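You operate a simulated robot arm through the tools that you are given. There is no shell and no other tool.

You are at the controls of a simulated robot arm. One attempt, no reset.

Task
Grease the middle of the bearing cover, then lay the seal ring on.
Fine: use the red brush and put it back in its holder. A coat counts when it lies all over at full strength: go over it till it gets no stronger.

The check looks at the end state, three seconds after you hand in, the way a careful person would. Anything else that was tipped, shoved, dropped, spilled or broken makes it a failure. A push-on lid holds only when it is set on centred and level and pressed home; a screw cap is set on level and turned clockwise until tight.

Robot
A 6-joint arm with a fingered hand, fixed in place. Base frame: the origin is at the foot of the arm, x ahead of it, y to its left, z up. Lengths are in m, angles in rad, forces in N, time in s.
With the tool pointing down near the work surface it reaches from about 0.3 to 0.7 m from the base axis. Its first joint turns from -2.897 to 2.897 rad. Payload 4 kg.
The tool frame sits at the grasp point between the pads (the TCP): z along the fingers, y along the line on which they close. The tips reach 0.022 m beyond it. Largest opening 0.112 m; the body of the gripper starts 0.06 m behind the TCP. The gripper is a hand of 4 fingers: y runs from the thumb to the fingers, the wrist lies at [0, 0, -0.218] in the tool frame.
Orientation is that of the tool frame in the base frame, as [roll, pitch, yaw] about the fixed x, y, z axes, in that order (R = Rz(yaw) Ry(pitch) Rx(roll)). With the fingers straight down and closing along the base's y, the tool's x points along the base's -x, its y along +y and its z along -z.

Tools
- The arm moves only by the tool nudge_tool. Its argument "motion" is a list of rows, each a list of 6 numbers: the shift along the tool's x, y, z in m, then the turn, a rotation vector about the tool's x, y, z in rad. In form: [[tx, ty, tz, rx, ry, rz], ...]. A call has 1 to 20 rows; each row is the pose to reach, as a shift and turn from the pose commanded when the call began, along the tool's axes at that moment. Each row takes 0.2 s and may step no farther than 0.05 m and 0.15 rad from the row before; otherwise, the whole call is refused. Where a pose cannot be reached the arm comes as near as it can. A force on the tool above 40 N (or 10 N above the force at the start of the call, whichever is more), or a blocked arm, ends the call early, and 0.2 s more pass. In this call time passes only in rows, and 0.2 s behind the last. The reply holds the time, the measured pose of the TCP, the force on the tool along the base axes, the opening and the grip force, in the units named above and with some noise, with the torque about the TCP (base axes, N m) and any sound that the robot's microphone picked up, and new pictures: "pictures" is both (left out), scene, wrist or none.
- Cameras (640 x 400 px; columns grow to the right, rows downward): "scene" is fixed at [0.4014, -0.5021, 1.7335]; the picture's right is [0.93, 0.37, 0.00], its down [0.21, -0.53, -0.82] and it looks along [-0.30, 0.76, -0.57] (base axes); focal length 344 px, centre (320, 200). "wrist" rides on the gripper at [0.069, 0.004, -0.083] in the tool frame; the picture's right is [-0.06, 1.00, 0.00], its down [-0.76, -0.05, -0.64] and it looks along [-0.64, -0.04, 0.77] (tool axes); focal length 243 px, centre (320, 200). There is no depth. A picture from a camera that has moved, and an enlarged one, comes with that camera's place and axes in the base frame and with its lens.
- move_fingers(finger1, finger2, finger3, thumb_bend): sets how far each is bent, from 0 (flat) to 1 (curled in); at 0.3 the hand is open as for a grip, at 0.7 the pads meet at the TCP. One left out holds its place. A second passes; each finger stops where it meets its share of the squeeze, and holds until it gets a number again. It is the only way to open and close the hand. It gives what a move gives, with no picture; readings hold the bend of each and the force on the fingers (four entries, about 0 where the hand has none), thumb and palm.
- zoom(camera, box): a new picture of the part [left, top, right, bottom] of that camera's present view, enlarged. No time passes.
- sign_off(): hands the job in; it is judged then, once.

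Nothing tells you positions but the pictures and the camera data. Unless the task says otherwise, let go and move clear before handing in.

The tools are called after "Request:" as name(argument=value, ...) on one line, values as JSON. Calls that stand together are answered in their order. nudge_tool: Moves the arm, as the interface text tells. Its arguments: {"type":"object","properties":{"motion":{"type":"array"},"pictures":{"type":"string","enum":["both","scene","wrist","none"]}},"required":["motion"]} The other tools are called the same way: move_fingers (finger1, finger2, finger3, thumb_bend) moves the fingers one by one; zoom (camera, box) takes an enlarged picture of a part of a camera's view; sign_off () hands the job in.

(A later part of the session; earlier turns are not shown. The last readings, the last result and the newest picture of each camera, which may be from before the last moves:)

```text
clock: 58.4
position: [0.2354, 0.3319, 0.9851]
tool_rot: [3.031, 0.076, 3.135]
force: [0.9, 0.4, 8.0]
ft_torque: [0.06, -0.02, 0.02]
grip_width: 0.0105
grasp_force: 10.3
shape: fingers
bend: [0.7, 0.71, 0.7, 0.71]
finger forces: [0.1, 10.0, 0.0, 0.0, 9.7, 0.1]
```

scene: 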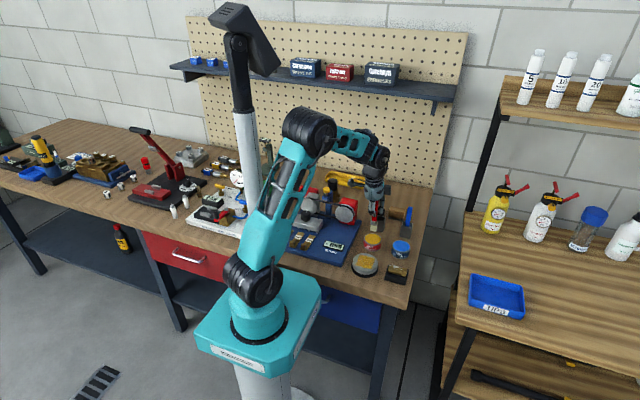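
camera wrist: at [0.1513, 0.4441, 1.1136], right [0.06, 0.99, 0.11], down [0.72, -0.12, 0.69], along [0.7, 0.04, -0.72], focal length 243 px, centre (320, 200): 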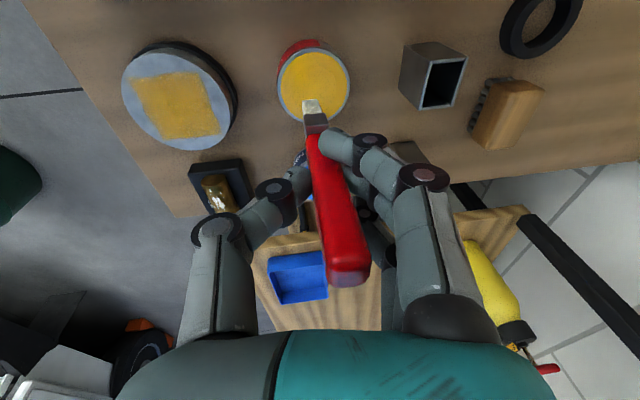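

Request:
nudge_tool(motion=[[-0.008, 0, 0.0006, 0, 0, 0], [-0.0159, 0.0099, 0.0023, 0, 0, 0], [-0.0198, 0.0179, 0.0034, 0, 0, 0], [-0.0199, 0.009, 0.0025, 0, 0, 0], [-0.02, 0, 0.0015, 0, 0, 0], [-0.02, -0.009, 0.0005, 0, 0, 0], [-0.0201, -0.0179, -0.0005, 0, 0, 0], [-0.0122, -0.0219, -0.0015, 0, 0, 0], [-0.0121, -0.0109, -0.0003, 0, 0, 0], [-0.012, 0, 0.0009, 0, 0, 0], [-0.0119, 0.0109, 0.0021, 0, 0, 0], [-0.0118, 0.0219, 0.0033, 0, 0, 0], [-0.0038, 0.0239, 0.0029, 0, 0, 0], [-0.0039, 0.0119, 0.0016, 0, 0, 0], [-0.004, 0, 0.0003, 0, 0, 0], [-0.0041, -0.0119, -0.001, 0, 0, 0], [-0.0042, -0.0239, -0.0023, 0, 0, 0], [0.0038, -0.0219, -0.0027, 0, 0, 0], [0.0039, -0.0109, -0.0015, 0, 0, 0], [0.004, 0, -0.0003, 0, 0, 0]], pictures="none")

Request:
zoom(camera="wrist", box=[240, 20, 400, 140])

Request:
zoom(camera="scene", box=[345, 230, 395, 280])

```text
clock: 62.6
position: [0.2308, 0.3314, 0.9835]
tool_rot: [3.031, 0.072, 3.134]
force: [0.3, -0.4, 8.9]
ft_torque: [0.01, 0.0, 0.0]
grip_width: 0.0108
grasp_force: 10.4
shape: fingers
bend: [0.7, 0.71, 0.7, 0.72]
finger forces: [0.0, 10.0, 0.1, 0.0, 11.2, 0.0]
```

```text
3.33 times, centred on (320, 80) of wrist
camera zoom: at [0.1551, 0.3268, 1.0616], right [0.06, 0.99, 0.11], down [0.72, -0.12, 0.69], along [0.7, 0.04, -0.72], focal length 809 px, centre (320, 600)
```

zoom: 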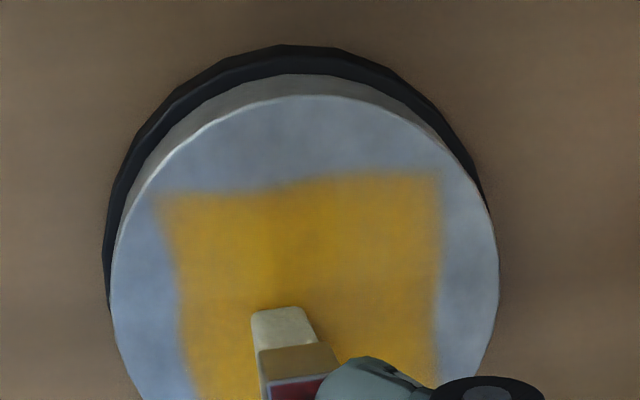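

```text
8.00 times, centred on (370, 255) of scene
camera zoom: at [0.4014, -0.5021, 1.7335], right [0.93, 0.37, 0.0], down [0.21, -0.53, -0.82], along [-0.3, 0.76, -0.57], focal length 2753 px, centre (-80, -240)
```

zoom: 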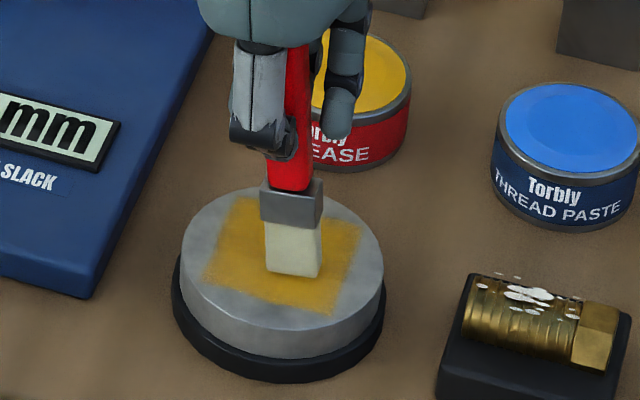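

I'll lift away over the pot again and view the whole coat from the same viewpoint as before for comparison.

Request:
nudge_tool(motion=[[0.001, 0.001, -0.012, 0, 0, 0], [0.002, 0.0005, -0.03, 0, 0, 0], [0.004, 0.03, -0.048, 0, 0, 0], [0.004, 0.07, -0.045, 0, 0, 0], [0.004, 0.1, -0.042, 0, 0, 0], [0.004, 0.122, -0.04, 0, 0, 0], [0.004, 0.122, -0.04, 0, 0, 0]], pictures="wrist")

Request:
zoom(camera="wrist", box=[120, 20, 420, 200])

Request:
zoom(camera="scene", box=[345, 220, 395, 280])

Request:
zoom(camera="scene", box=[355, 245, 380, 270])

Request:
zoom(camera="wrist", box=[115, 40, 245, 160])

```text
clock: 64.2
position: [0.2235, 0.4478, 1.0362]
tool_rot: [3.033, 0.073, 3.135]
force: [-0.3, -0.2, -0.3]
ft_torque: [0.01, -0.03, 0.01]
grip_width: 0.0109
grasp_force: 8.3
shape: fingers
bend: [0.7, 0.71, 0.7, 0.71]
finger forces: [0.0, 7.9, 0.0, 0.0, 8.0, 0.0]
camera wrist: at [0.1482, 0.443, 1.114], right [0.06, 0.99, 0.11], down [0.72, -0.12, 0.69], along [0.7, 0.04, -0.72], focal length 243 px, centre (320, 200)
```

wrist: 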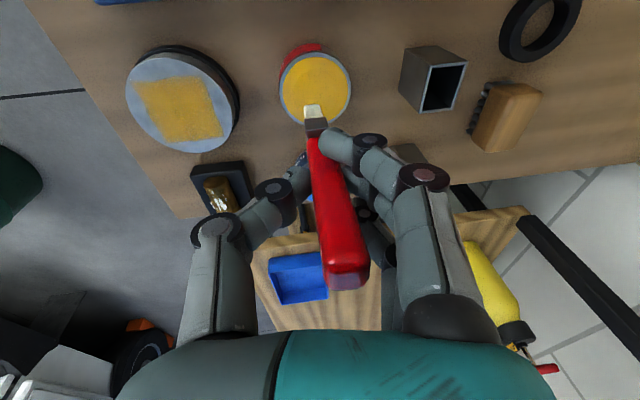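

```text
2.13 times, centred on (270, 110) of wrist
camera zoom: at [0.1482, 0.443, 1.114], right [0.06, 0.99, 0.11], down [0.72, -0.12, 0.69], along [0.7, 0.04, -0.72], focal length 518 px, centre (427, 392)
```

zoom: 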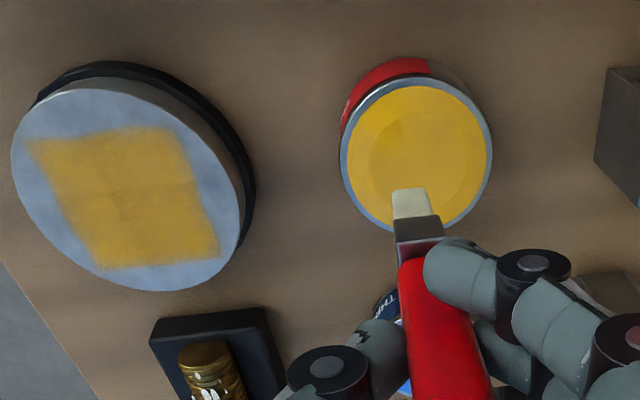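

```text
6.67 times, centred on (370, 250) of scene
camera zoom: at [0.4014, -0.5021, 1.7335], right [0.93, 0.37, 0.0], down [0.21, -0.53, -0.82], along [-0.3, 0.76, -0.57], focal length 2294 px, centre (-13, -133)
```

zoom: 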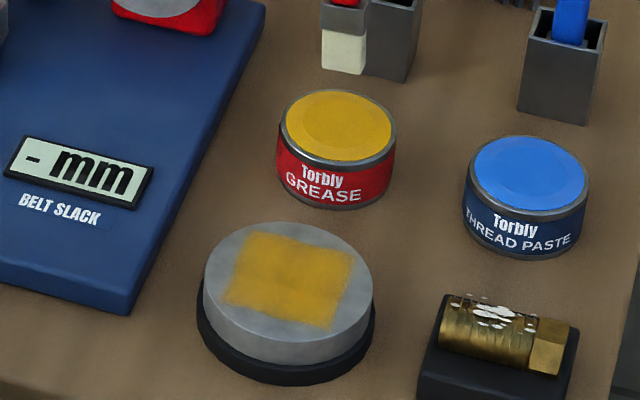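

```text
16.00 times, centred on (368, 258) of scene
camera zoom: at [0.4014, -0.5021, 1.7335], right [0.93, 0.37, 0.0], down [0.21, -0.53, -0.82], along [-0.3, 0.76, -0.57], focal length 5505 px, centre (-440, -720)
```

zoom: 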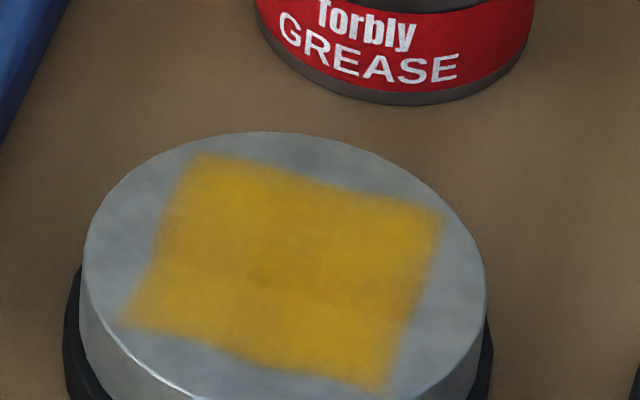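

```text
3.33 times, centred on (180, 100) of wrist
camera zoom: at [0.1482, 0.443, 1.114], right [0.06, 0.99, 0.11], down [0.72, -0.12, 0.69], along [0.7, 0.04, -0.72], focal length 809 px, centre (787, 533)
```

zoom: 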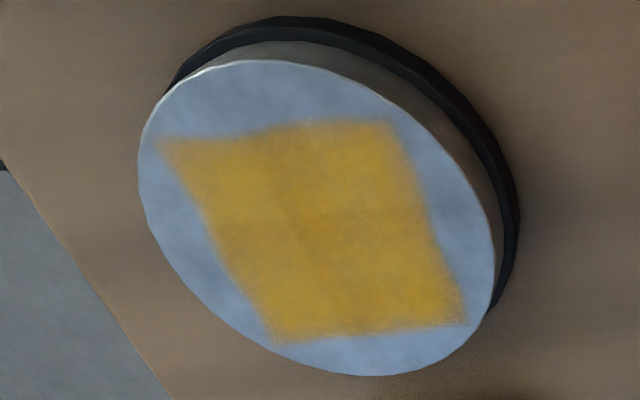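

The coat looks nearly uniform with only faint variations toward the corners. I'll do one more dip and a full pass to be sure it no longer gets stronger.

Request:
nudge_tool(motion=[[-0.003, 0.005, 0.012, 0, 0, 0], [-0.003, 0.0035, 0.025, 0, 0, 0], [-0.002, 0.002, 0.038, 0, 0, 0], [-0.0018, 0.0018, 0.043, 0, 0, 0], [-0.0016, 0.0016, 0.0455, 0, 0, 0], [-0.0015, 0.0015, 0.0467, 0, 0, 0]], pictures="none")

```text
clock: 65.6
position: [0.2299, 0.4565, 0.9887]
tool_rot: [3.033, 0.074, 3.134]
force: [-0.4, -0.6, -0.7]
ft_torque: [-0.01, -0.01, 0.02]
grip_width: 0.0109
grasp_force: 7.7
shape: fingers
bend: [0.7, 0.71, 0.7, 0.71]
finger forces: [0.1, 7.9, 0.0, 0.0, 8.0, 0.1]
```

Request:
nudge_tool(motion=[[0.0001, -0.0001, 0.001, 0, 0, 0], [0.0002, -0.0002, 0.002, 0, 0, 0]], pictures="none")

```text
clock: 66.2
position: [0.2287, 0.4561, 0.9876]
tool_rot: [3.032, 0.077, 3.135]
force: [0.5, -0.8, 4.6]
ft_torque: [-0.02, -0.05, 0.02]
grip_width: 0.0107
grasp_force: 8.6
shape: fingers
bend: [0.7, 0.71, 0.7, 0.71]
finger forces: [0.0, 8.5, 0.1, 0.0, 8.8, 0.1]
```

Request:
nudge_tool(motion=[[0.005, 0, -0.0003, 0, 0, 0], [0, 0, 0, 0, 0, 0], [-0.005, 0, 0.0003, 0, 0, 0], [0, 0, 0, 0, 0, 0], [0, 0.004, 0.0004, 0, 0, 0], [0, 0, 0, 0, 0, 0], [0, -0.004, -0.0004, 0, 0, 0], [0, 0, 0, 0, 0, 0], [-0.001, 0.0017, -0.015, 0, 0, 0], [-0.0022, 0.0033, -0.0297, 0, 0, 0], [-0.004, -0.03, -0.033, 0, 0, 0], [-0.006, -0.07, -0.037, 0, 0, 0], [-0.0075, -0.105, -0.041, 0, 0, 0], [-0.0077, -0.118, -0.0427, 0, 0, 0], [-0.0065, -0.12, -0.027, 0, 0, 0], [-0.0054, -0.1214, -0.014, 0, 0, 0], [-0.0054, -0.1214, -0.012, 0, 0, 0]], pictures="none")

Request:
zoom(camera="wrist", box=[240, 20, 400, 140])

Request:
zoom(camera="scene", box=[345, 230, 395, 280])

```text
clock: 69.8
position: [0.2317, 0.3325, 0.988]
tool_rot: [3.034, 0.075, 3.134]
force: [-0.3, -0.4, -0.9]
ft_torque: [0.0, 0.03, -0.03]
grip_width: 0.0109
grasp_force: 7.5
shape: fingers
bend: [0.7, 0.71, 0.7, 0.71]
finger forces: [0.0, 7.9, 0.1, 0.1, 7.9, 0.1]
```

```text
3.33 times, centred on (320, 80) of wrist
camera zoom: at [0.1562, 0.3288, 1.0672], right [0.06, 0.99, 0.11], down [0.72, -0.12, 0.69], along [0.7, 0.04, -0.72], focal length 809 px, centre (320, 600)
```

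zoom: 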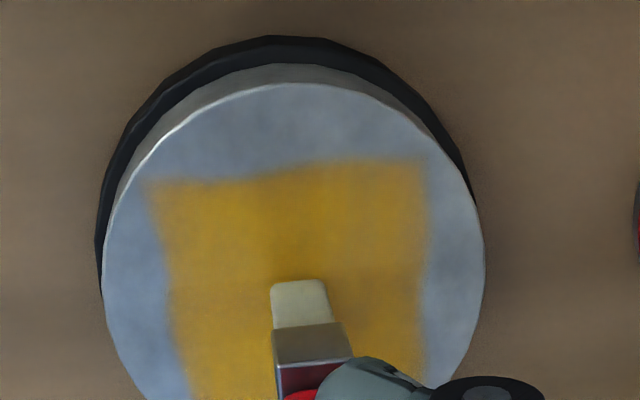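

```text
8.00 times, centred on (370, 255) of scene
camera zoom: at [0.4014, -0.5021, 1.7335], right [0.93, 0.37, 0.0], down [0.21, -0.53, -0.82], along [-0.3, 0.76, -0.57], focal length 2753 px, centre (-80, -240)
```

zoom: 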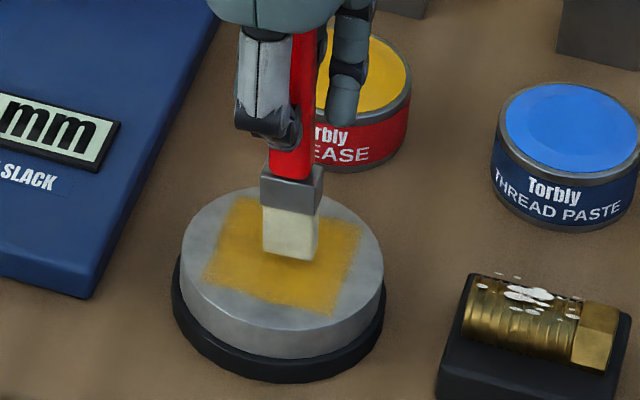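

Request:
nudge_tool(motion=[[0.0001, -0.0001, 0.001, 0, 0, 0], [0.0002, -0.0002, 0.002, 0, 0, 0], [0.0003, -0.0003, 0.003, 0, 0, 0], [0.0003, -0.0004, 0.0037, 0, 0, 0]], pictures="none")

```text
clock: 70.8
position: [0.2337, 0.3335, 0.9848]
tool_rot: [3.033, 0.072, 3.135]
force: [0.7, 0.5, -0.5]
ft_torque: [0.02, -0.03, 0.0]
grip_width: 0.0111
grasp_force: 8.6
shape: fingers
bend: [0.7, 0.71, 0.7, 0.71]
finger forces: [0.0, 7.9, 0.1, 0.0, 8.1, 0.0]
```

Request:
nudge_tool(motion=[[0.0001, -0.0001, 0.001, 0, 0, 0], [0.0002, -0.0002, 0.002, 0, 0, 0], [0.0003, -0.0003, 0.0025, 0, 0, 0]], pictures="none")

```text
clock: 71.6
position: [0.2325, 0.3341, 0.9827]
tool_rot: [3.03, 0.075, 3.134]
force: [0.8, -1.3, 15.2]
ft_torque: [0.07, 0.0, -0.01]
grip_width: 0.0104
grasp_force: 11.8
shape: fingers
bend: [0.7, 0.72, 0.7, 0.73]
finger forces: [0.0, 10.7, 0.0, 0.1, 12.3, 0.0]
```

Contact was a bit firm (15 N), so I'll ease off ~1.2 mm and sweep the whole square.

Request:
nudge_tool(motion=[[0.006, 0, -0.0016, 0, 0, 0], [0.018, 0.01, -0.0014, 0, 0, 0], [0.0181, 0.0199, -0.0003, 0, 0, 0], [0.018, 0.01, -0.0014, 0, 0, 0], [0.018, 0, -0.0025, 0, 0, 0], [0.0179, -0.0099, -0.0036, 0, 0, 0], [0.0178, -0.0199, -0.0047, 0, 0, 0], [0.0058, -0.0219, -0.004, 0, 0, 0], [0.0059, -0.0109, -0.0028, 0, 0, 0], [0.006, 0, -0.0016, 0, 0, 0], [0.0061, 0.0109, -0.0004, 0, 0, 0], [0.0062, 0.0219, 0.0008, 0, 0, 0], [-0.0058, 0.0219, 0.0016, 0, 0, 0], [-0.0059, 0.0109, 0.0004, 0, 0, 0], [-0.006, 0, -0.0008, 0, 0, 0], [-0.0061, -0.0109, -0.002, 0, 0, 0], [-0.0062, -0.0219, -0.0032, 0, 0, 0], [-0.0181, -0.0199, -0.0021, 0, 0, 0], [-0.018, -0.0099, -0.001, 0, 0, 0], [-0.018, 0, 0.0001, 0, 0, 0]], pictures="none")

Request:
zoom(camera="scene", box=[345, 230, 395, 280])

```text
clock: 75.8
position: [0.2521, 0.3366, 0.9822]
tool_rot: [3.033, 0.074, 3.134]
force: [-0.5, -2.4, 8.8]
ft_torque: [-0.16, 0.02, 0.02]
grip_width: 0.0105
grasp_force: 12.3
shape: fingers
bend: [0.7, 0.71, 0.7, 0.72]
finger forces: [0.0, 9.1, 1.8, 0.1, 13.8, 0.1]
```

```text
8.00 times, centred on (370, 255) of scene
camera zoom: at [0.4014, -0.5021, 1.7335], right [0.93, 0.37, 0.0], down [0.21, -0.53, -0.82], along [-0.3, 0.76, -0.57], focal length 2753 px, centre (-80, -240)
```

zoom: 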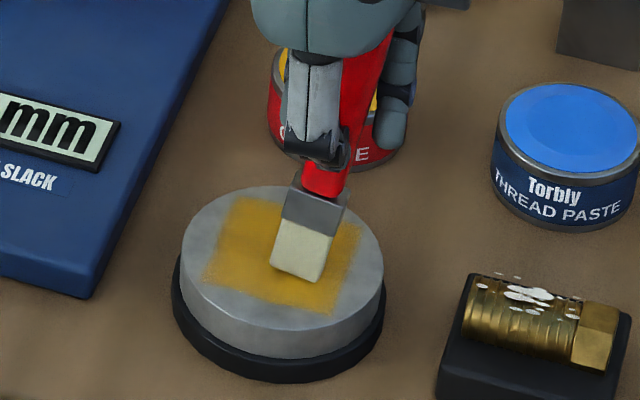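

Continuing along the +x edge and back through the middle.

Request:
nudge_tool(motion=[[0.0001, 0.0099, 0.0008, 0, 0, 0], [-0.0038, 0.0199, 0.0022, 0, 0, 0], [-0.0059, 0.01, 0.0012, 0, 0, 0], [-0.006, 0, 0.0001, 0, 0, 0], [-0.0061, -0.0099, -0.0009, 0, 0, 0], [-0.0042, -0.0199, -0.0022, 0, 0, 0], [-0.0041, -0.0099, -0.0011, 0, 0, 0], [-0.004, 0, 0, 0, 0, 0], [-0.0039, 0.0099, 0.0011, 0, 0, 0], [0.0062, 0.0199, 0.0015, 0, 0, 0], [0.0061, 0.0099, 0.0004, 0, 0, 0], [0.006, 0, -0.0007, 0, 0, 0], [0.0059, -0.0099, -0.0018, 0, 0, 0], [0.0058, -0.0199, -0.0029, 0, 0, 0], [0.0178, -0.0199, -0.0038, 0, 0, 0], [0.0179, -0.0099, -0.0027, 0, 0, 0], [0.018, 0, -0.0016, 0, 0, 0], [0.0181, 0.0099, -0.0005, 0, 0, 0], [0.0182, 0.0199, 0.0006, 0, 0, 0], [0.0181, 0.0099, -0.0005, 0, 0, 0]], pictures="none")

Request:
zoom(camera="wrist", box=[240, 20, 400, 140])

Request:
zoom(camera="scene", box=[345, 230, 395, 280])

```text
clock: 80.0
position: [0.2321, 0.3438, 0.9814]
tool_rot: [3.031, 0.073, 3.135]
force: [-0.7, 0.4, 0.5]
ft_torque: [0.0, -0.05, 0.0]
grip_width: 0.0107
grasp_force: 7.5
shape: fingers
bend: [0.7, 0.71, 0.7, 0.71]
finger forces: [0.0, 7.9, 0.0, 0.0, 7.8, 0.0]
```

```text
3.33 times, centred on (320, 80) of wrist
camera zoom: at [0.1574, 0.3392, 1.0605], right [0.06, 0.99, 0.11], down [0.72, -0.12, 0.69], along [0.7, 0.04, -0.72], focal length 809 px, centre (320, 600)
```

zoom: 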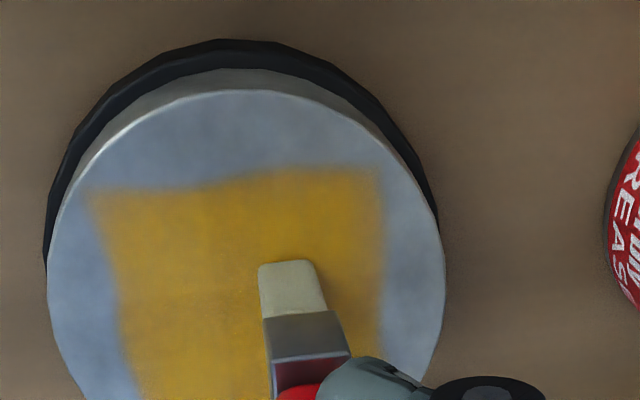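

```text
8.00 times, centred on (370, 255) of scene
camera zoom: at [0.4014, -0.5021, 1.7335], right [0.93, 0.37, 0.0], down [0.21, -0.53, -0.82], along [-0.3, 0.76, -0.57], focal length 2753 px, centre (-80, -240)
```

zoom: 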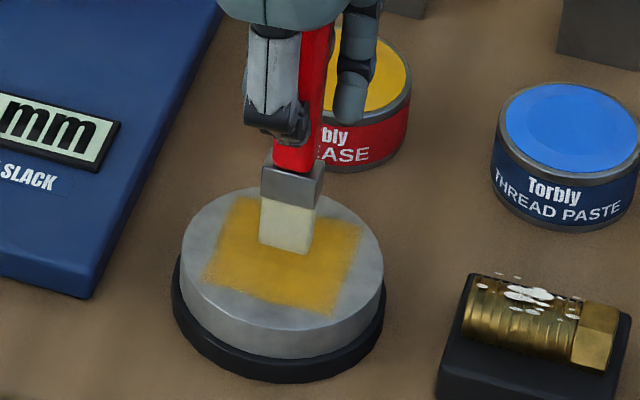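

I'll lift off to the same viewpoint and compare the coat once more.

Request:
nudge_tool(motion=[[0.001, 0.001, -0.012, 0, 0, 0], [0.002, 0.0005, -0.03, 0, 0, 0], [0.004, 0.03, -0.048, 0, 0, 0], [0.004, 0.07, -0.045, 0, 0, 0], [0.004, 0.1, -0.042, 0, 0, 0], [0.004, 0.112, -0.041, 0, 0, 0], [0.004, 0.112, -0.041, 0, 0, 0]], pictures="wrist")

Request:
zoom(camera="scene", box=[345, 220, 395, 280])

Request:
zoom(camera="scene", box=[355, 245, 380, 270])

Request:
zoom(camera="wrist", box=[115, 40, 245, 160])

Request:
zoom(camera="wrist", box=[220, 40, 420, 200])

```text
clock: 81.6
position: [0.227, 0.4543, 1.0343]
tool_rot: [3.034, 0.073, 3.135]
force: [0.0, -0.1, -0.2]
ft_torque: [0.01, -0.02, 0.0]
grip_width: 0.0108
grasp_force: 7.8
shape: fingers
bend: [0.7, 0.71, 0.7, 0.71]
finger forces: [0.0, 7.8, 0.0, 0.0, 7.7, 0.0]
camera wrist: at [0.1515, 0.4485, 1.1128], right [0.06, 0.99, 0.11], down [0.72, -0.12, 0.69], along [0.7, 0.04, -0.72], focal length 243 px, centre (320, 200)
```

wrist: 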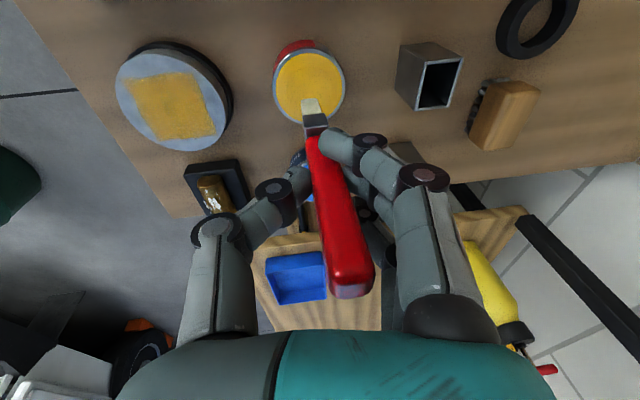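

```text
6.67 times, centred on (370, 250) of scene
camera zoom: at [0.4014, -0.5021, 1.7335], right [0.93, 0.37, 0.0], down [0.21, -0.53, -0.82], along [-0.3, 0.76, -0.57], focal length 2294 px, centre (-13, -133)
```

zoom: 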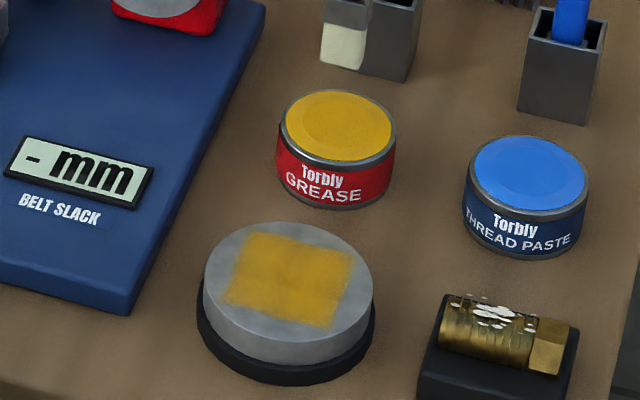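

```text
16.00 times, centred on (368, 258) of scene
camera zoom: at [0.4014, -0.5021, 1.7335], right [0.93, 0.37, 0.0], down [0.21, -0.53, -0.82], along [-0.3, 0.76, -0.57], focal length 5505 px, centre (-440, -720)
```

zoom: 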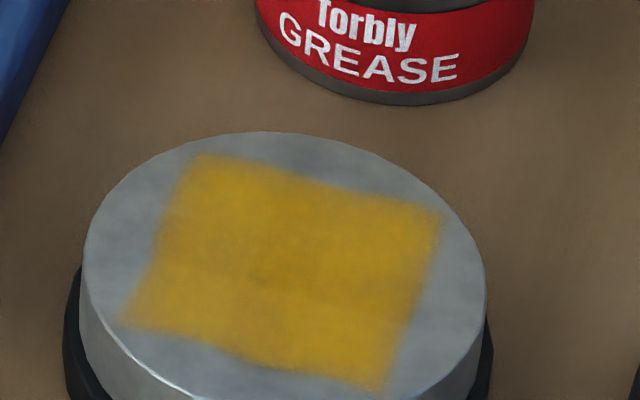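

```text
3.33 times, centred on (180, 100) of wrist
camera zoom: at [0.1515, 0.4485, 1.1128], right [0.06, 0.99, 0.11], down [0.72, -0.12, 0.69], along [0.7, 0.04, -0.72], focal length 809 px, centre (787, 533)
```

zoom: 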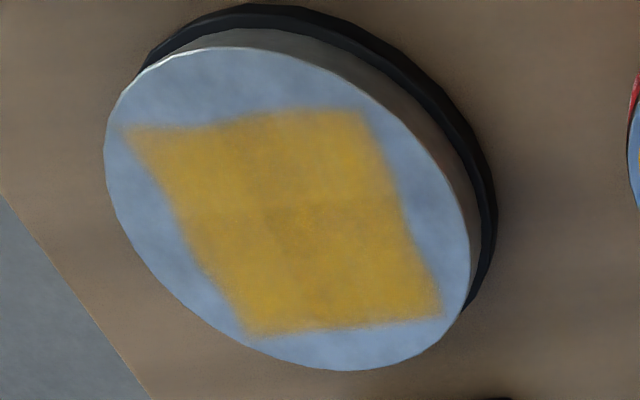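

```text
2.50 times, centred on (320, 120) of wrist
camera zoom: at [0.1515, 0.4485, 1.1128], right [0.06, 0.99, 0.11], down [0.72, -0.12, 0.69], along [0.7, 0.04, -0.72], focal length 606 px, centre (320, 400)
```

zoom: 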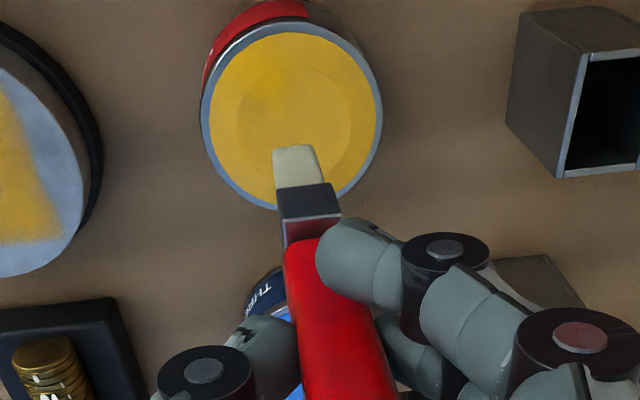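

The coat is unchanged from the last pass (same tone all over), so it is at full strength. Next: return the brush to its holder. I'll measure the brush's attitude first.

Request:
zoom(camera="scene", box=[350, 170, 410, 240])

Request:
zoom(camera="wrist", box=[220, 60, 420, 320])

```text
5.71 times, centred on (380, 205) of scene
camera zoom: at [0.4014, -0.5021, 1.7335], right [0.93, 0.37, 0.0], down [0.21, -0.53, -0.82], along [-0.3, 0.76, -0.57], focal length 1966 px, centre (-23, 171)
```

zoom: 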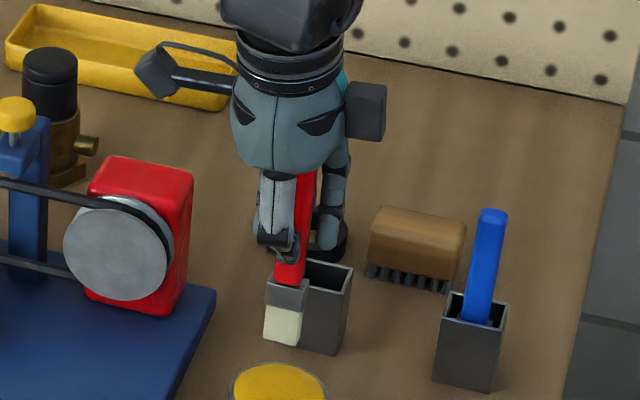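

```text
1.54 times, centred on (320, 190) of wrist
camera zoom: at [0.1515, 0.4485, 1.1128], right [0.06, 0.99, 0.11], down [0.72, -0.12, 0.69], along [0.7, 0.04, -0.72], focal length 373 px, centre (320, 215)
```

zoom: 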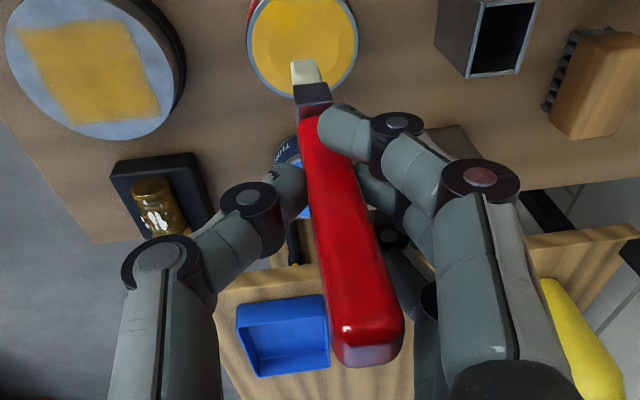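

The brush hangs nearly upright, tip about (0.002, 0.004, −0.103) m from the TCP. I'll move above the holder (centre ≈ (0.2315, 0.563), top z≈0.912) with clearance.

Request:
nudge_tool(motion=[[-0.001, 0.002, -0.008, 0, 0, 0], [-0.002, 0.04, -0.006, 0, 0, 0], [-0.0029, 0.08, -0.001, 0, 0, 0], [-0.0029, 0.1, 0.001, 0, 0, 0], [-0.0029, 0.1062, 0.0018, 0, 0, 0], [-0.0029, 0.1062, 0.0018, 0, 0, 0]], pictures="both")

Request:
zoom(camera="wrist", box=[240, 20, 400, 140])

Request:
zoom(camera="scene", box=[355, 180, 405, 240])

```text
clock: 83.0
position: [0.23, 0.5591, 1.0457]
tool_rot: [3.033, 0.072, 3.134]
force: [0.3, 1.0, -0.6]
ft_torque: [-0.01, 0.01, -0.04]
grip_width: 0.0109
grasp_force: 7.9
shape: fingers
bend: [0.7, 0.71, 0.7, 0.71]
finger forces: [0.0, 7.8, 0.0, 0.0, 7.8, 0.1]
camera wrist: at [0.1539, 0.5537, 1.1234], right [0.06, 0.99, 0.11], down [0.72, -0.12, 0.69], along [0.7, 0.04, -0.72], focal length 243 px, centre (320, 200)
```

scene: 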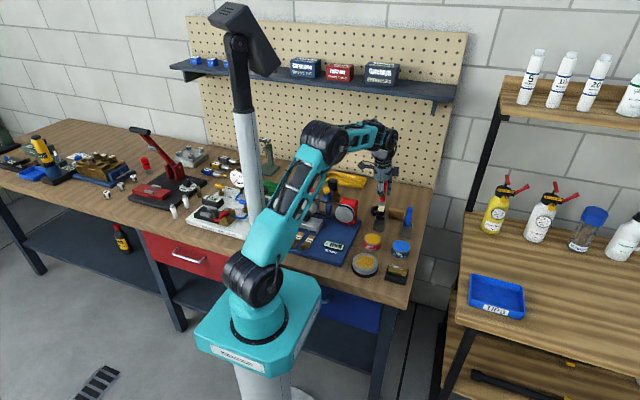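
wrist: 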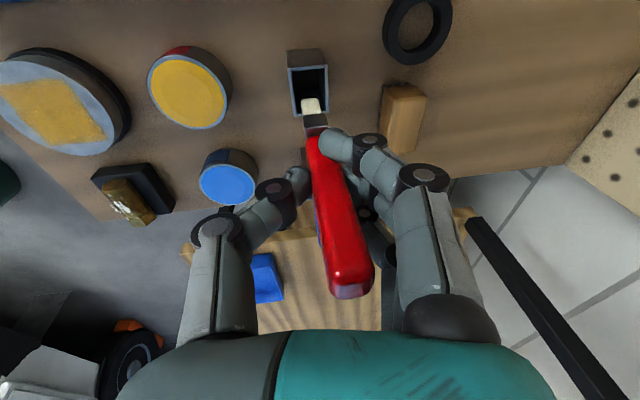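

```text
3.33 times, centred on (320, 80) of wrist
camera zoom: at [0.1539, 0.5537, 1.1234], right [0.06, 0.99, 0.11], down [0.72, -0.12, 0.69], along [0.7, 0.04, -0.72], focal length 809 px, centre (320, 600)
```

zoom: 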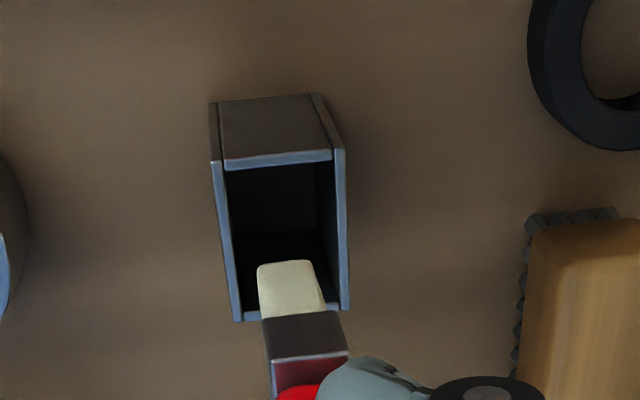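

```text
6.67 times, centred on (380, 210) of scene
camera zoom: at [0.4014, -0.5021, 1.7335], right [0.93, 0.37, 0.0], down [0.21, -0.53, -0.82], along [-0.3, 0.76, -0.57], focal length 2294 px, centre (-80, 133)
```

zoom: 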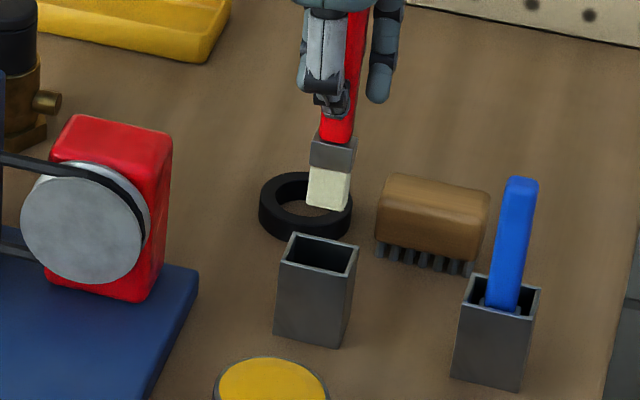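

The holder opening is centred near (0.2315, 0.564), outer ~0.040 × 0.032. The tip leans ~0.05 rad toward −y, so I'll correct that and fine-align before inserting.

Request:
nudge_tool(motion=[[0.0008, -0.0015, -0.0002, -0.025, 0, 0], [0.0015, -0.003, -0.0004, -0.05, 0, 0], [0.0015, -0.003, -0.0004, -0.05, 0, 0]], pictures="none")

Request:
zoom(camera="wrist", box=[240, 20, 400, 140])

Request:
zoom(camera="scene", box=[355, 180, 405, 240])

```text
clock: 83.8
position: [0.2271, 0.5534, 1.0431]
tool_rot: [2.983, 0.072, 3.135]
force: [-0.7, -0.4, 0.2]
ft_torque: [-0.03, -0.01, 0.02]
grip_width: 0.011
grasp_force: 7.5
shape: fingers
bend: [0.7, 0.71, 0.7, 0.71]
finger forces: [0.0, 7.9, 0.1, 0.1, 7.9, 0.0]
```

```text
3.33 times, centred on (320, 80) of wrist
camera zoom: at [0.1515, 0.5451, 1.1228], right [0.06, 0.98, 0.16], down [0.72, -0.16, 0.68], along [0.7, 0.08, -0.71], focal length 809 px, centre (320, 600)
```

zoom: 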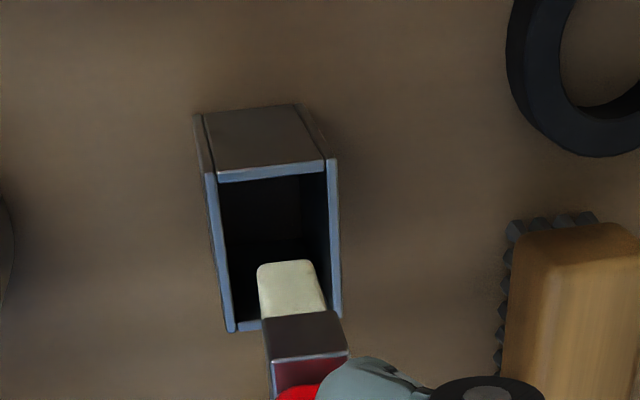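

```text
6.67 times, centred on (380, 210) of scene
camera zoom: at [0.4014, -0.5021, 1.7335], right [0.93, 0.37, 0.0], down [0.21, -0.53, -0.82], along [-0.3, 0.76, -0.57], focal length 2294 px, centre (-80, 133)
```

zoom: 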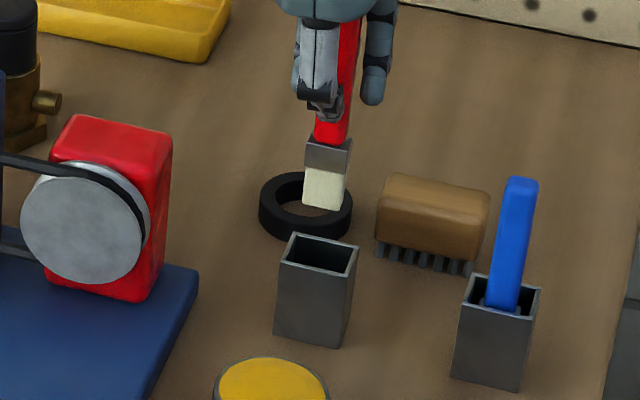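

Well aligned. I'll lower to just above the holder's mouth and look again.

Request:
nudge_tool(motion=[[0.0005, 0, 0.007, 0, 0, 0], [0.001, -0.001, 0.014, 0, 0, 0], [0.0016, -0.002, 0.0219, 0, 0, 0], [0.0016, -0.002, 0.0219, 0, 0, 0]], pictures="none")

Request:
zoom(camera="wrist", box=[240, 20, 400, 140])

Request:
zoom(camera="scene", box=[360, 195, 400, 240])

```text
clock: 84.8
position: [0.2278, 0.5555, 1.0229]
tool_rot: [2.981, 0.072, 3.134]
force: [0.1, 0.2, 0.5]
ft_torque: [0.0, -0.01, -0.02]
grip_width: 0.0105
grasp_force: 7.8
shape: fingers
bend: [0.7, 0.71, 0.7, 0.71]
finger forces: [0.0, 7.8, 0.1, 0.0, 7.7, 0.0]
```

```text
3.33 times, centred on (320, 80) of wrist
camera zoom: at [0.1518, 0.5451, 1.1011], right [0.06, 0.98, 0.16], down [0.72, -0.15, 0.68], along [0.7, 0.08, -0.71], focal length 809 px, centre (320, 600)
```

zoom: 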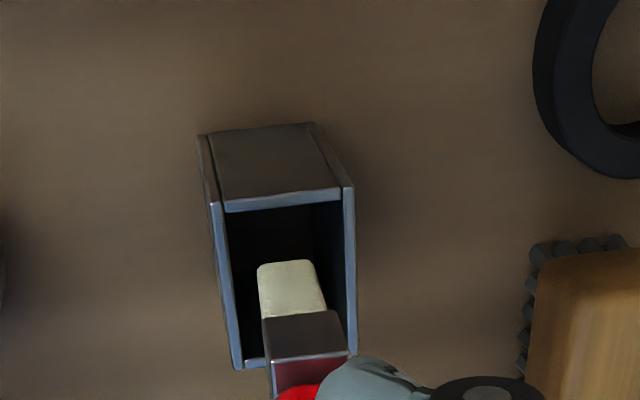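

```text
8.89 times, centred on (380, 218) of scene
camera zoom: at [0.4014, -0.5021, 1.7335], right [0.93, 0.37, 0.0], down [0.21, -0.53, -0.82], along [-0.3, 0.76, -0.57], focal length 3059 px, centre (-213, 44)
```

zoom: 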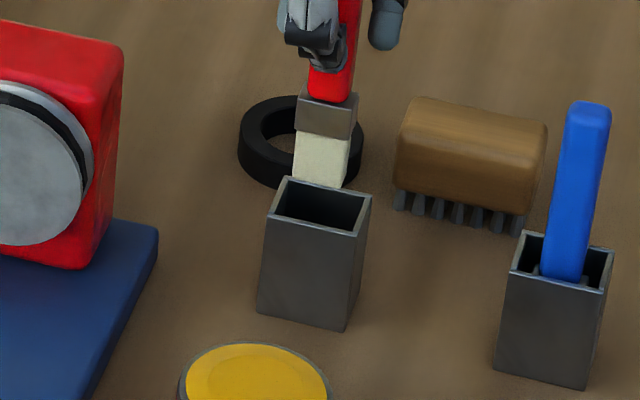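

The heights are a little uncertain, so I'll go down in small increments with a +2 mm x correction, checking that the tip enters inside the mouth.

Request:
nudge_tool(motion=[[-0.001, -0.0006, 0.004, 0, 0, 0], [-0.0014, -0.0013, 0.008, 0, 0, 0], [-0.0014, -0.0013, 0.008, 0, 0, 0]], pictures="none")

Request:
zoom(camera="wrist", box=[240, 20, 400, 140])

Request:
zoom(camera="scene", box=[360, 195, 400, 240])

```text
clock: 85.6
position: [0.2286, 0.5542, 1.0143]
tool_rot: [2.983, 0.073, 3.135]
force: [0.1, 0.8, -1.3]
ft_torque: [-0.01, 0.03, -0.01]
grip_width: 0.011
grasp_force: 7.8
shape: fingers
bend: [0.7, 0.71, 0.7, 0.71]
finger forces: [0.0, 7.8, 0.1, 0.0, 7.8, 0.0]
```

```text
3.33 times, centred on (320, 80) of wrist
camera zoom: at [0.1532, 0.5452, 1.0932], right [0.06, 0.98, 0.16], down [0.72, -0.15, 0.68], along [0.7, 0.08, -0.71], focal length 809 px, centre (320, 600)
```

zoom: 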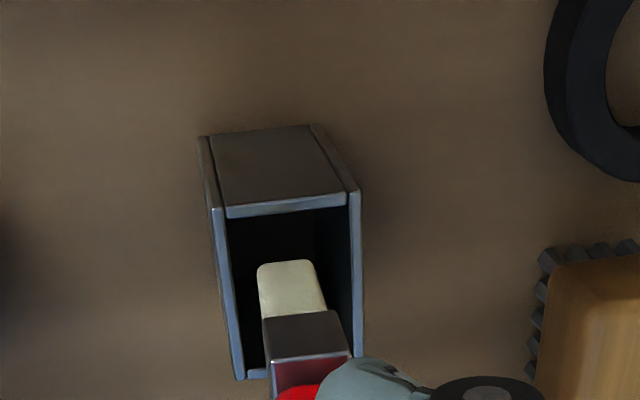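

```text
8.89 times, centred on (380, 218) of scene
camera zoom: at [0.4014, -0.5021, 1.7335], right [0.93, 0.37, 0.0], down [0.21, -0.53, -0.82], along [-0.3, 0.76, -0.57], focal length 3059 px, centre (-213, 44)
```

zoom: 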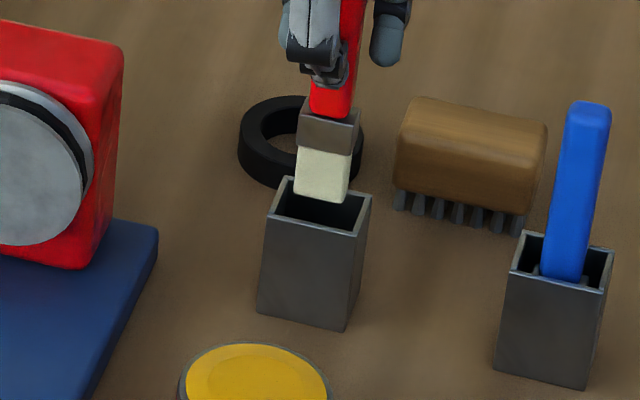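

The tip is now visibly inside the mouth's outline in both views. I'll lower another centimetre.

Request:
nudge_tool(motion=[[0.0003, -0.0007, 0.004, 0, 0, 0], [0.0006, -0.0012, 0.007, 0, 0, 0], [0.0007, -0.0016, 0.01, 0, 0, 0]], pictures="none")

Request:
zoom(camera="wrist", box=[240, 20, 400, 140])

Request:
zoom(camera="scene", box=[360, 195, 400, 240])

```text
clock: 86.4
position: [0.2292, 0.5569, 1.0044]
tool_rot: [2.982, 0.073, 3.135]
force: [0.6, 0.4, -1.0]
ft_torque: [-0.01, -0.01, 0.05]
grip_width: 0.0108
grasp_force: 7.7
shape: fingers
bend: [0.7, 0.71, 0.7, 0.71]
finger forces: [0.0, 7.8, 0.0, 0.0, 7.8, 0.1]
```

```text
3.33 times, centred on (320, 80) of wrist
camera zoom: at [0.1538, 0.5464, 1.0825], right [0.06, 0.98, 0.16], down [0.72, -0.16, 0.68], along [0.7, 0.08, -0.71], focal length 809 px, centre (320, 600)
```

zoom: 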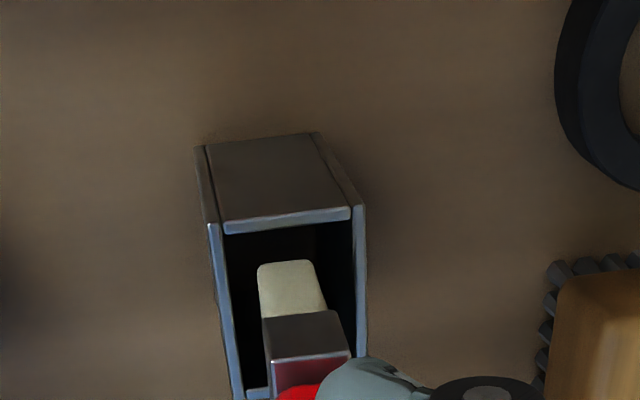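

```text
8.89 times, centred on (380, 218) of scene
camera zoom: at [0.4014, -0.5021, 1.7335], right [0.93, 0.37, 0.0], down [0.21, -0.53, -0.82], along [-0.3, 0.76, -0.57], focal length 3059 px, centre (-213, 44)
```

zoom: 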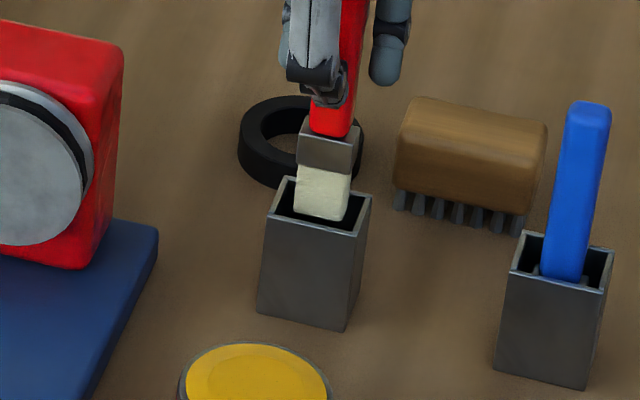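

Tip is inside with margins on all sides. Continuing down 2 cm.

Request:
nudge_tool(motion=[[0.0003, -0.0008, 0.005, 0, 0, 0], [0.0007, -0.0016, 0.01, 0, 0, 0], [0.001, -0.0024, 0.015, 0, 0, 0], [0.0014, -0.0032, 0.02, 0, 0, 0]], pictures="none")

Request:
zoom(camera="wrist", box=[240, 20, 400, 140])

Request:
zoom(camera="scene", box=[360, 195, 400, 240])

```text
clock: 87.4
position: [0.2308, 0.5563, 0.9838]
tool_rot: [2.981, 0.075, 3.135]
force: [0.0, 0.5, -0.7]
ft_torque: [-0.01, -0.02, 0.02]
grip_width: 0.011
grasp_force: 7.4
shape: fingers
bend: [0.7, 0.71, 0.7, 0.71]
finger forces: [0.0, 7.7, 0.0, 0.1, 7.8, 0.1]
```

```text
3.33 times, centred on (320, 80) of wrist
camera zoom: at [0.1544, 0.5468, 1.0621], right [0.06, 0.98, 0.16], down [0.72, -0.16, 0.68], along [0.7, 0.08, -0.71], focal length 809 px, centre (320, 600)
```

zoom: 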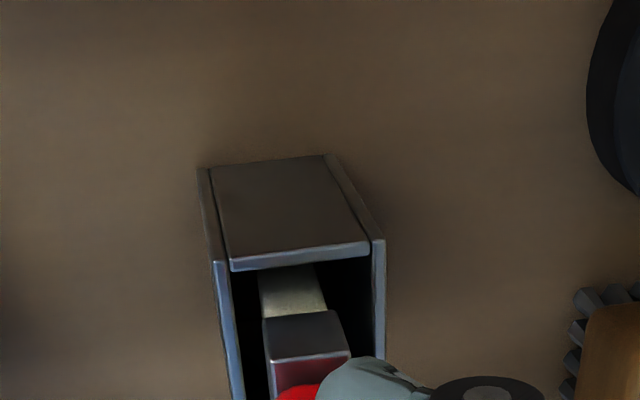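

```text
8.89 times, centred on (380, 218) of scene
camera zoom: at [0.4014, -0.5021, 1.7335], right [0.93, 0.37, 0.0], down [0.21, -0.53, -0.82], along [-0.3, 0.76, -0.57], focal length 3059 px, centre (-213, 44)
```

zoom: 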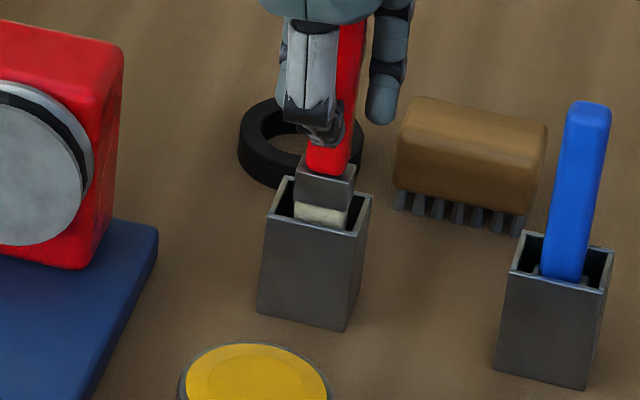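

Going in cleanly with no side force. I'll continue down about 2 cm until close to the floor of the holder.

Request:
nudge_tool(motion=[[0.0003, -0.0008, 0.005, 0, 0, 0], [0.0007, -0.0016, 0.01, 0, 0, 0], [0.001, -0.0022, 0.014, 0, 0, 0], [0.0012, -0.0028, 0.018, 0, 0, 0]], pictures="none")

Request:
zoom(camera="wrist", box=[220, 60, 420, 260])

Request:
zoom(camera="scene", box=[360, 195, 400, 240])

```text
clock: 88.4
position: [0.2285, 0.5557, 0.9662]
tool_rot: [2.983, 0.072, 3.135]
force: [0.4, -0.3, -0.1]
ft_torque: [-0.04, 0.02, 0.02]
grip_width: 0.0109
grasp_force: 7.7
shape: fingers
bend: [0.7, 0.71, 0.7, 0.71]
finger forces: [0.0, 7.8, 0.0, 0.1, 7.8, 0.0]
```

```text
2.00 times, centred on (320, 160) of wrist
camera zoom: at [0.153, 0.5465, 1.0442], right [0.06, 0.98, 0.16], down [0.72, -0.15, 0.68], along [0.7, 0.08, -0.71], focal length 485 px, centre (320, 280)
```

zoom: 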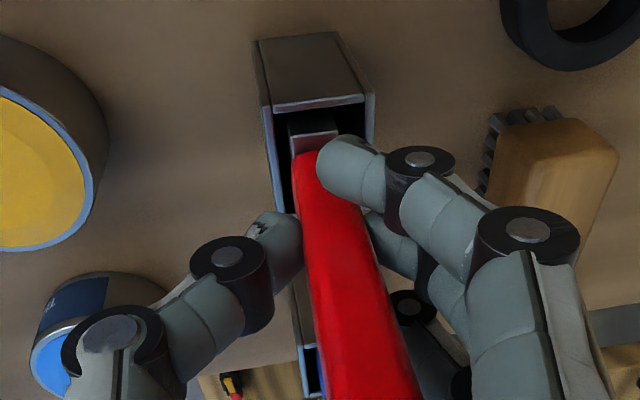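

```text
8.89 times, centred on (380, 218) of scene
camera zoom: at [0.4014, -0.5021, 1.7335], right [0.93, 0.37, 0.0], down [0.21, -0.53, -0.82], along [-0.3, 0.76, -0.57], focal length 3059 px, centre (-213, 44)
```

zoom: 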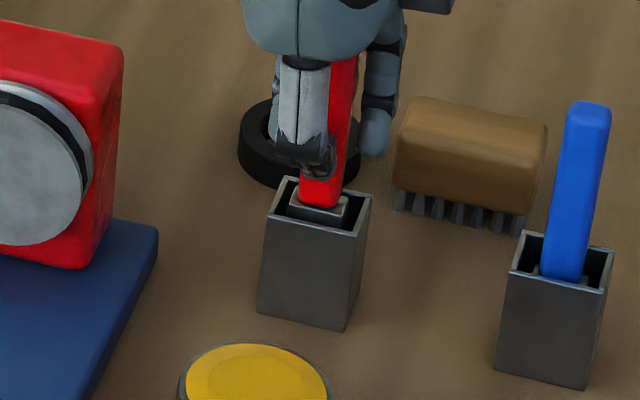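

Almost seated; I'll lower in tiny steps until it touches the bottom.

Request:
nudge_tool(motion=[[0.0001, -0.0002, 0.0015, 0, 0, 0], [0.0002, -0.0005, 0.003, 0, 0, 0], [0.0003, -0.0007, 0.0045, 0, 0, 0]], pictures="none")

```text
clock: 89.2
position: [0.2296, 0.5562, 0.9607]
tool_rot: [2.984, 0.075, 3.135]
force: [0.5, 0.6, -0.1]
ft_torque: [0.02, 0.03, 0.0]
grip_width: 0.011
grasp_force: 8.0
shape: fingers
bend: [0.7, 0.71, 0.7, 0.71]
finger forces: [0.1, 7.8, 0.0, 0.0, 7.8, 0.0]
```

Request:
nudge_tool(motion=[[0.0001, -0.0002, 0.0015, 0, 0, 0], [0.0002, -0.0005, 0.003, 0, 0, 0]], pictures="none")

Request:
zoom(camera="scene", box=[360, 195, 400, 240])

Request:
zoom(camera="wrist", box=[220, 60, 420, 260])

```text
clock: 89.8
position: [0.2303, 0.5558, 0.958]
tool_rot: [2.982, 0.074, 3.135]
force: [-0.5, -0.4, -0.9]
ft_torque: [-0.01, -0.01, 0.01]
grip_width: 0.0112
grasp_force: 8.2
shape: fingers
bend: [0.7, 0.71, 0.7, 0.71]
finger forces: [0.0, 7.8, 0.0, 0.0, 7.8, 0.0]
```

```text
8.89 times, centred on (380, 218) of scene
camera zoom: at [0.4014, -0.5021, 1.7335], right [0.93, 0.37, 0.0], down [0.21, -0.53, -0.82], along [-0.3, 0.76, -0.57], focal length 3059 px, centre (-213, 44)
```

zoom: 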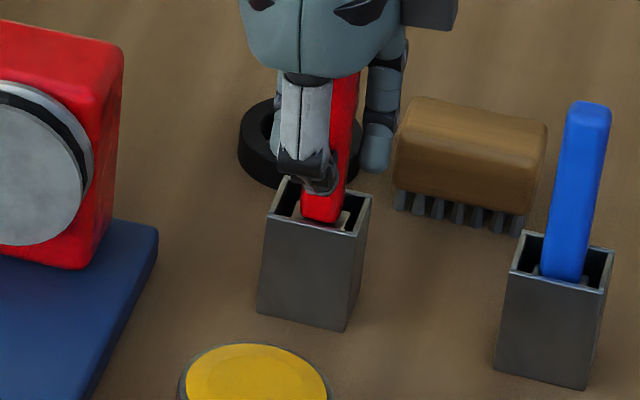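

```text
2.00 times, centred on (320, 160) of wrist
camera zoom: at [0.1545, 0.5464, 1.0365], right [0.06, 0.98, 0.16], down [0.72, -0.15, 0.68], along [0.7, 0.08, -0.71], focal length 485 px, centre (320, 280)
```

zoom: 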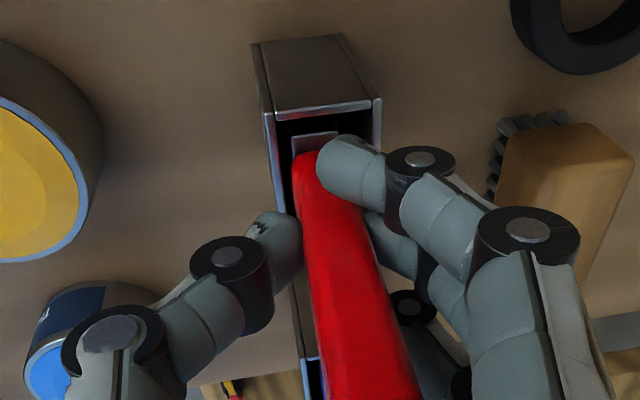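

Request:
nudge_tool(motion=[[0.0001, -0.0002, 0.0015, 0, 0, 0], [0.0001, -0.0003, 0.0022, 0, 0, 0]], pictures="none")

```text
clock: 90.4
position: [0.2297, 0.5553, 0.9564]
tool_rot: [2.982, 0.072, 3.136]
force: [-0.8, 0.6, -0.6]
ft_torque: [-0.02, 0.01, -0.02]
grip_width: 0.0108
grasp_force: 7.7
shape: fingers
bend: [0.7, 0.71, 0.7, 0.71]
finger forces: [0.0, 7.8, 0.0, 0.0, 7.8, 0.0]
```

Request:
nudge_tool(motion=[[0.0001, -0.0002, 0.0012, 0, 0, 0], [0.0001, -0.0003, 0.0024, 0, 0, 0]], pictures="none")

Request:
zoom(camera="scene", box=[360, 195, 400, 240])

```text
clock: 91.0
position: [0.2308, 0.5549, 0.9532]
tool_rot: [2.982, 0.073, 3.134]
force: [-0.6, -0.1, 0.0]
ft_torque: [-0.01, 0.02, -0.01]
grip_width: 0.011
grasp_force: 7.9
shape: fingers
bend: [0.7, 0.71, 0.7, 0.71]
finger forces: [0.1, 7.8, 0.1, 0.1, 7.8, 0.0]
```

```text
8.89 times, centred on (380, 218) of scene
camera zoom: at [0.4014, -0.5021, 1.7335], right [0.93, 0.37, 0.0], down [0.21, -0.53, -0.82], along [-0.3, 0.76, -0.57], focal length 3059 px, centre (-213, 44)
```

zoom: 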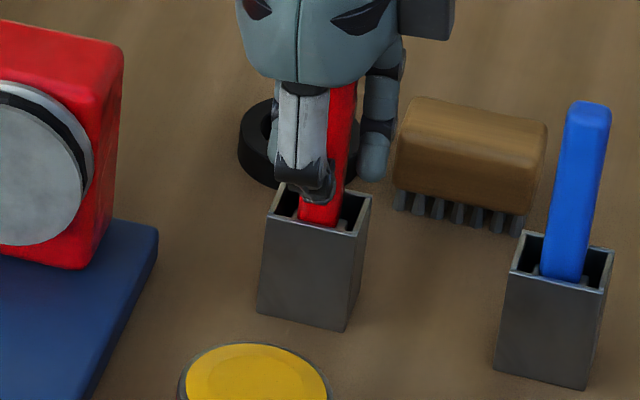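

Request:
nudge_tool(motion=[[0.0001, -0.0002, 0.0012, 0, 0, 0], [0.0001, -0.0003, 0.0024, 0, 0, 0]], pictures="none")

```text
clock: 91.6
position: [0.2298, 0.5563, 0.9507]
tool_rot: [2.98, 0.072, 3.135]
force: [0.7, -0.1, 1.4]
ft_torque: [0.01, 0.0, 0.0]
grip_width: 0.0108
grasp_force: 7.8
shape: fingers
bend: [0.7, 0.71, 0.7, 0.71]
finger forces: [0.0, 8.2, 0.0, 0.0, 8.1, 0.1]
```

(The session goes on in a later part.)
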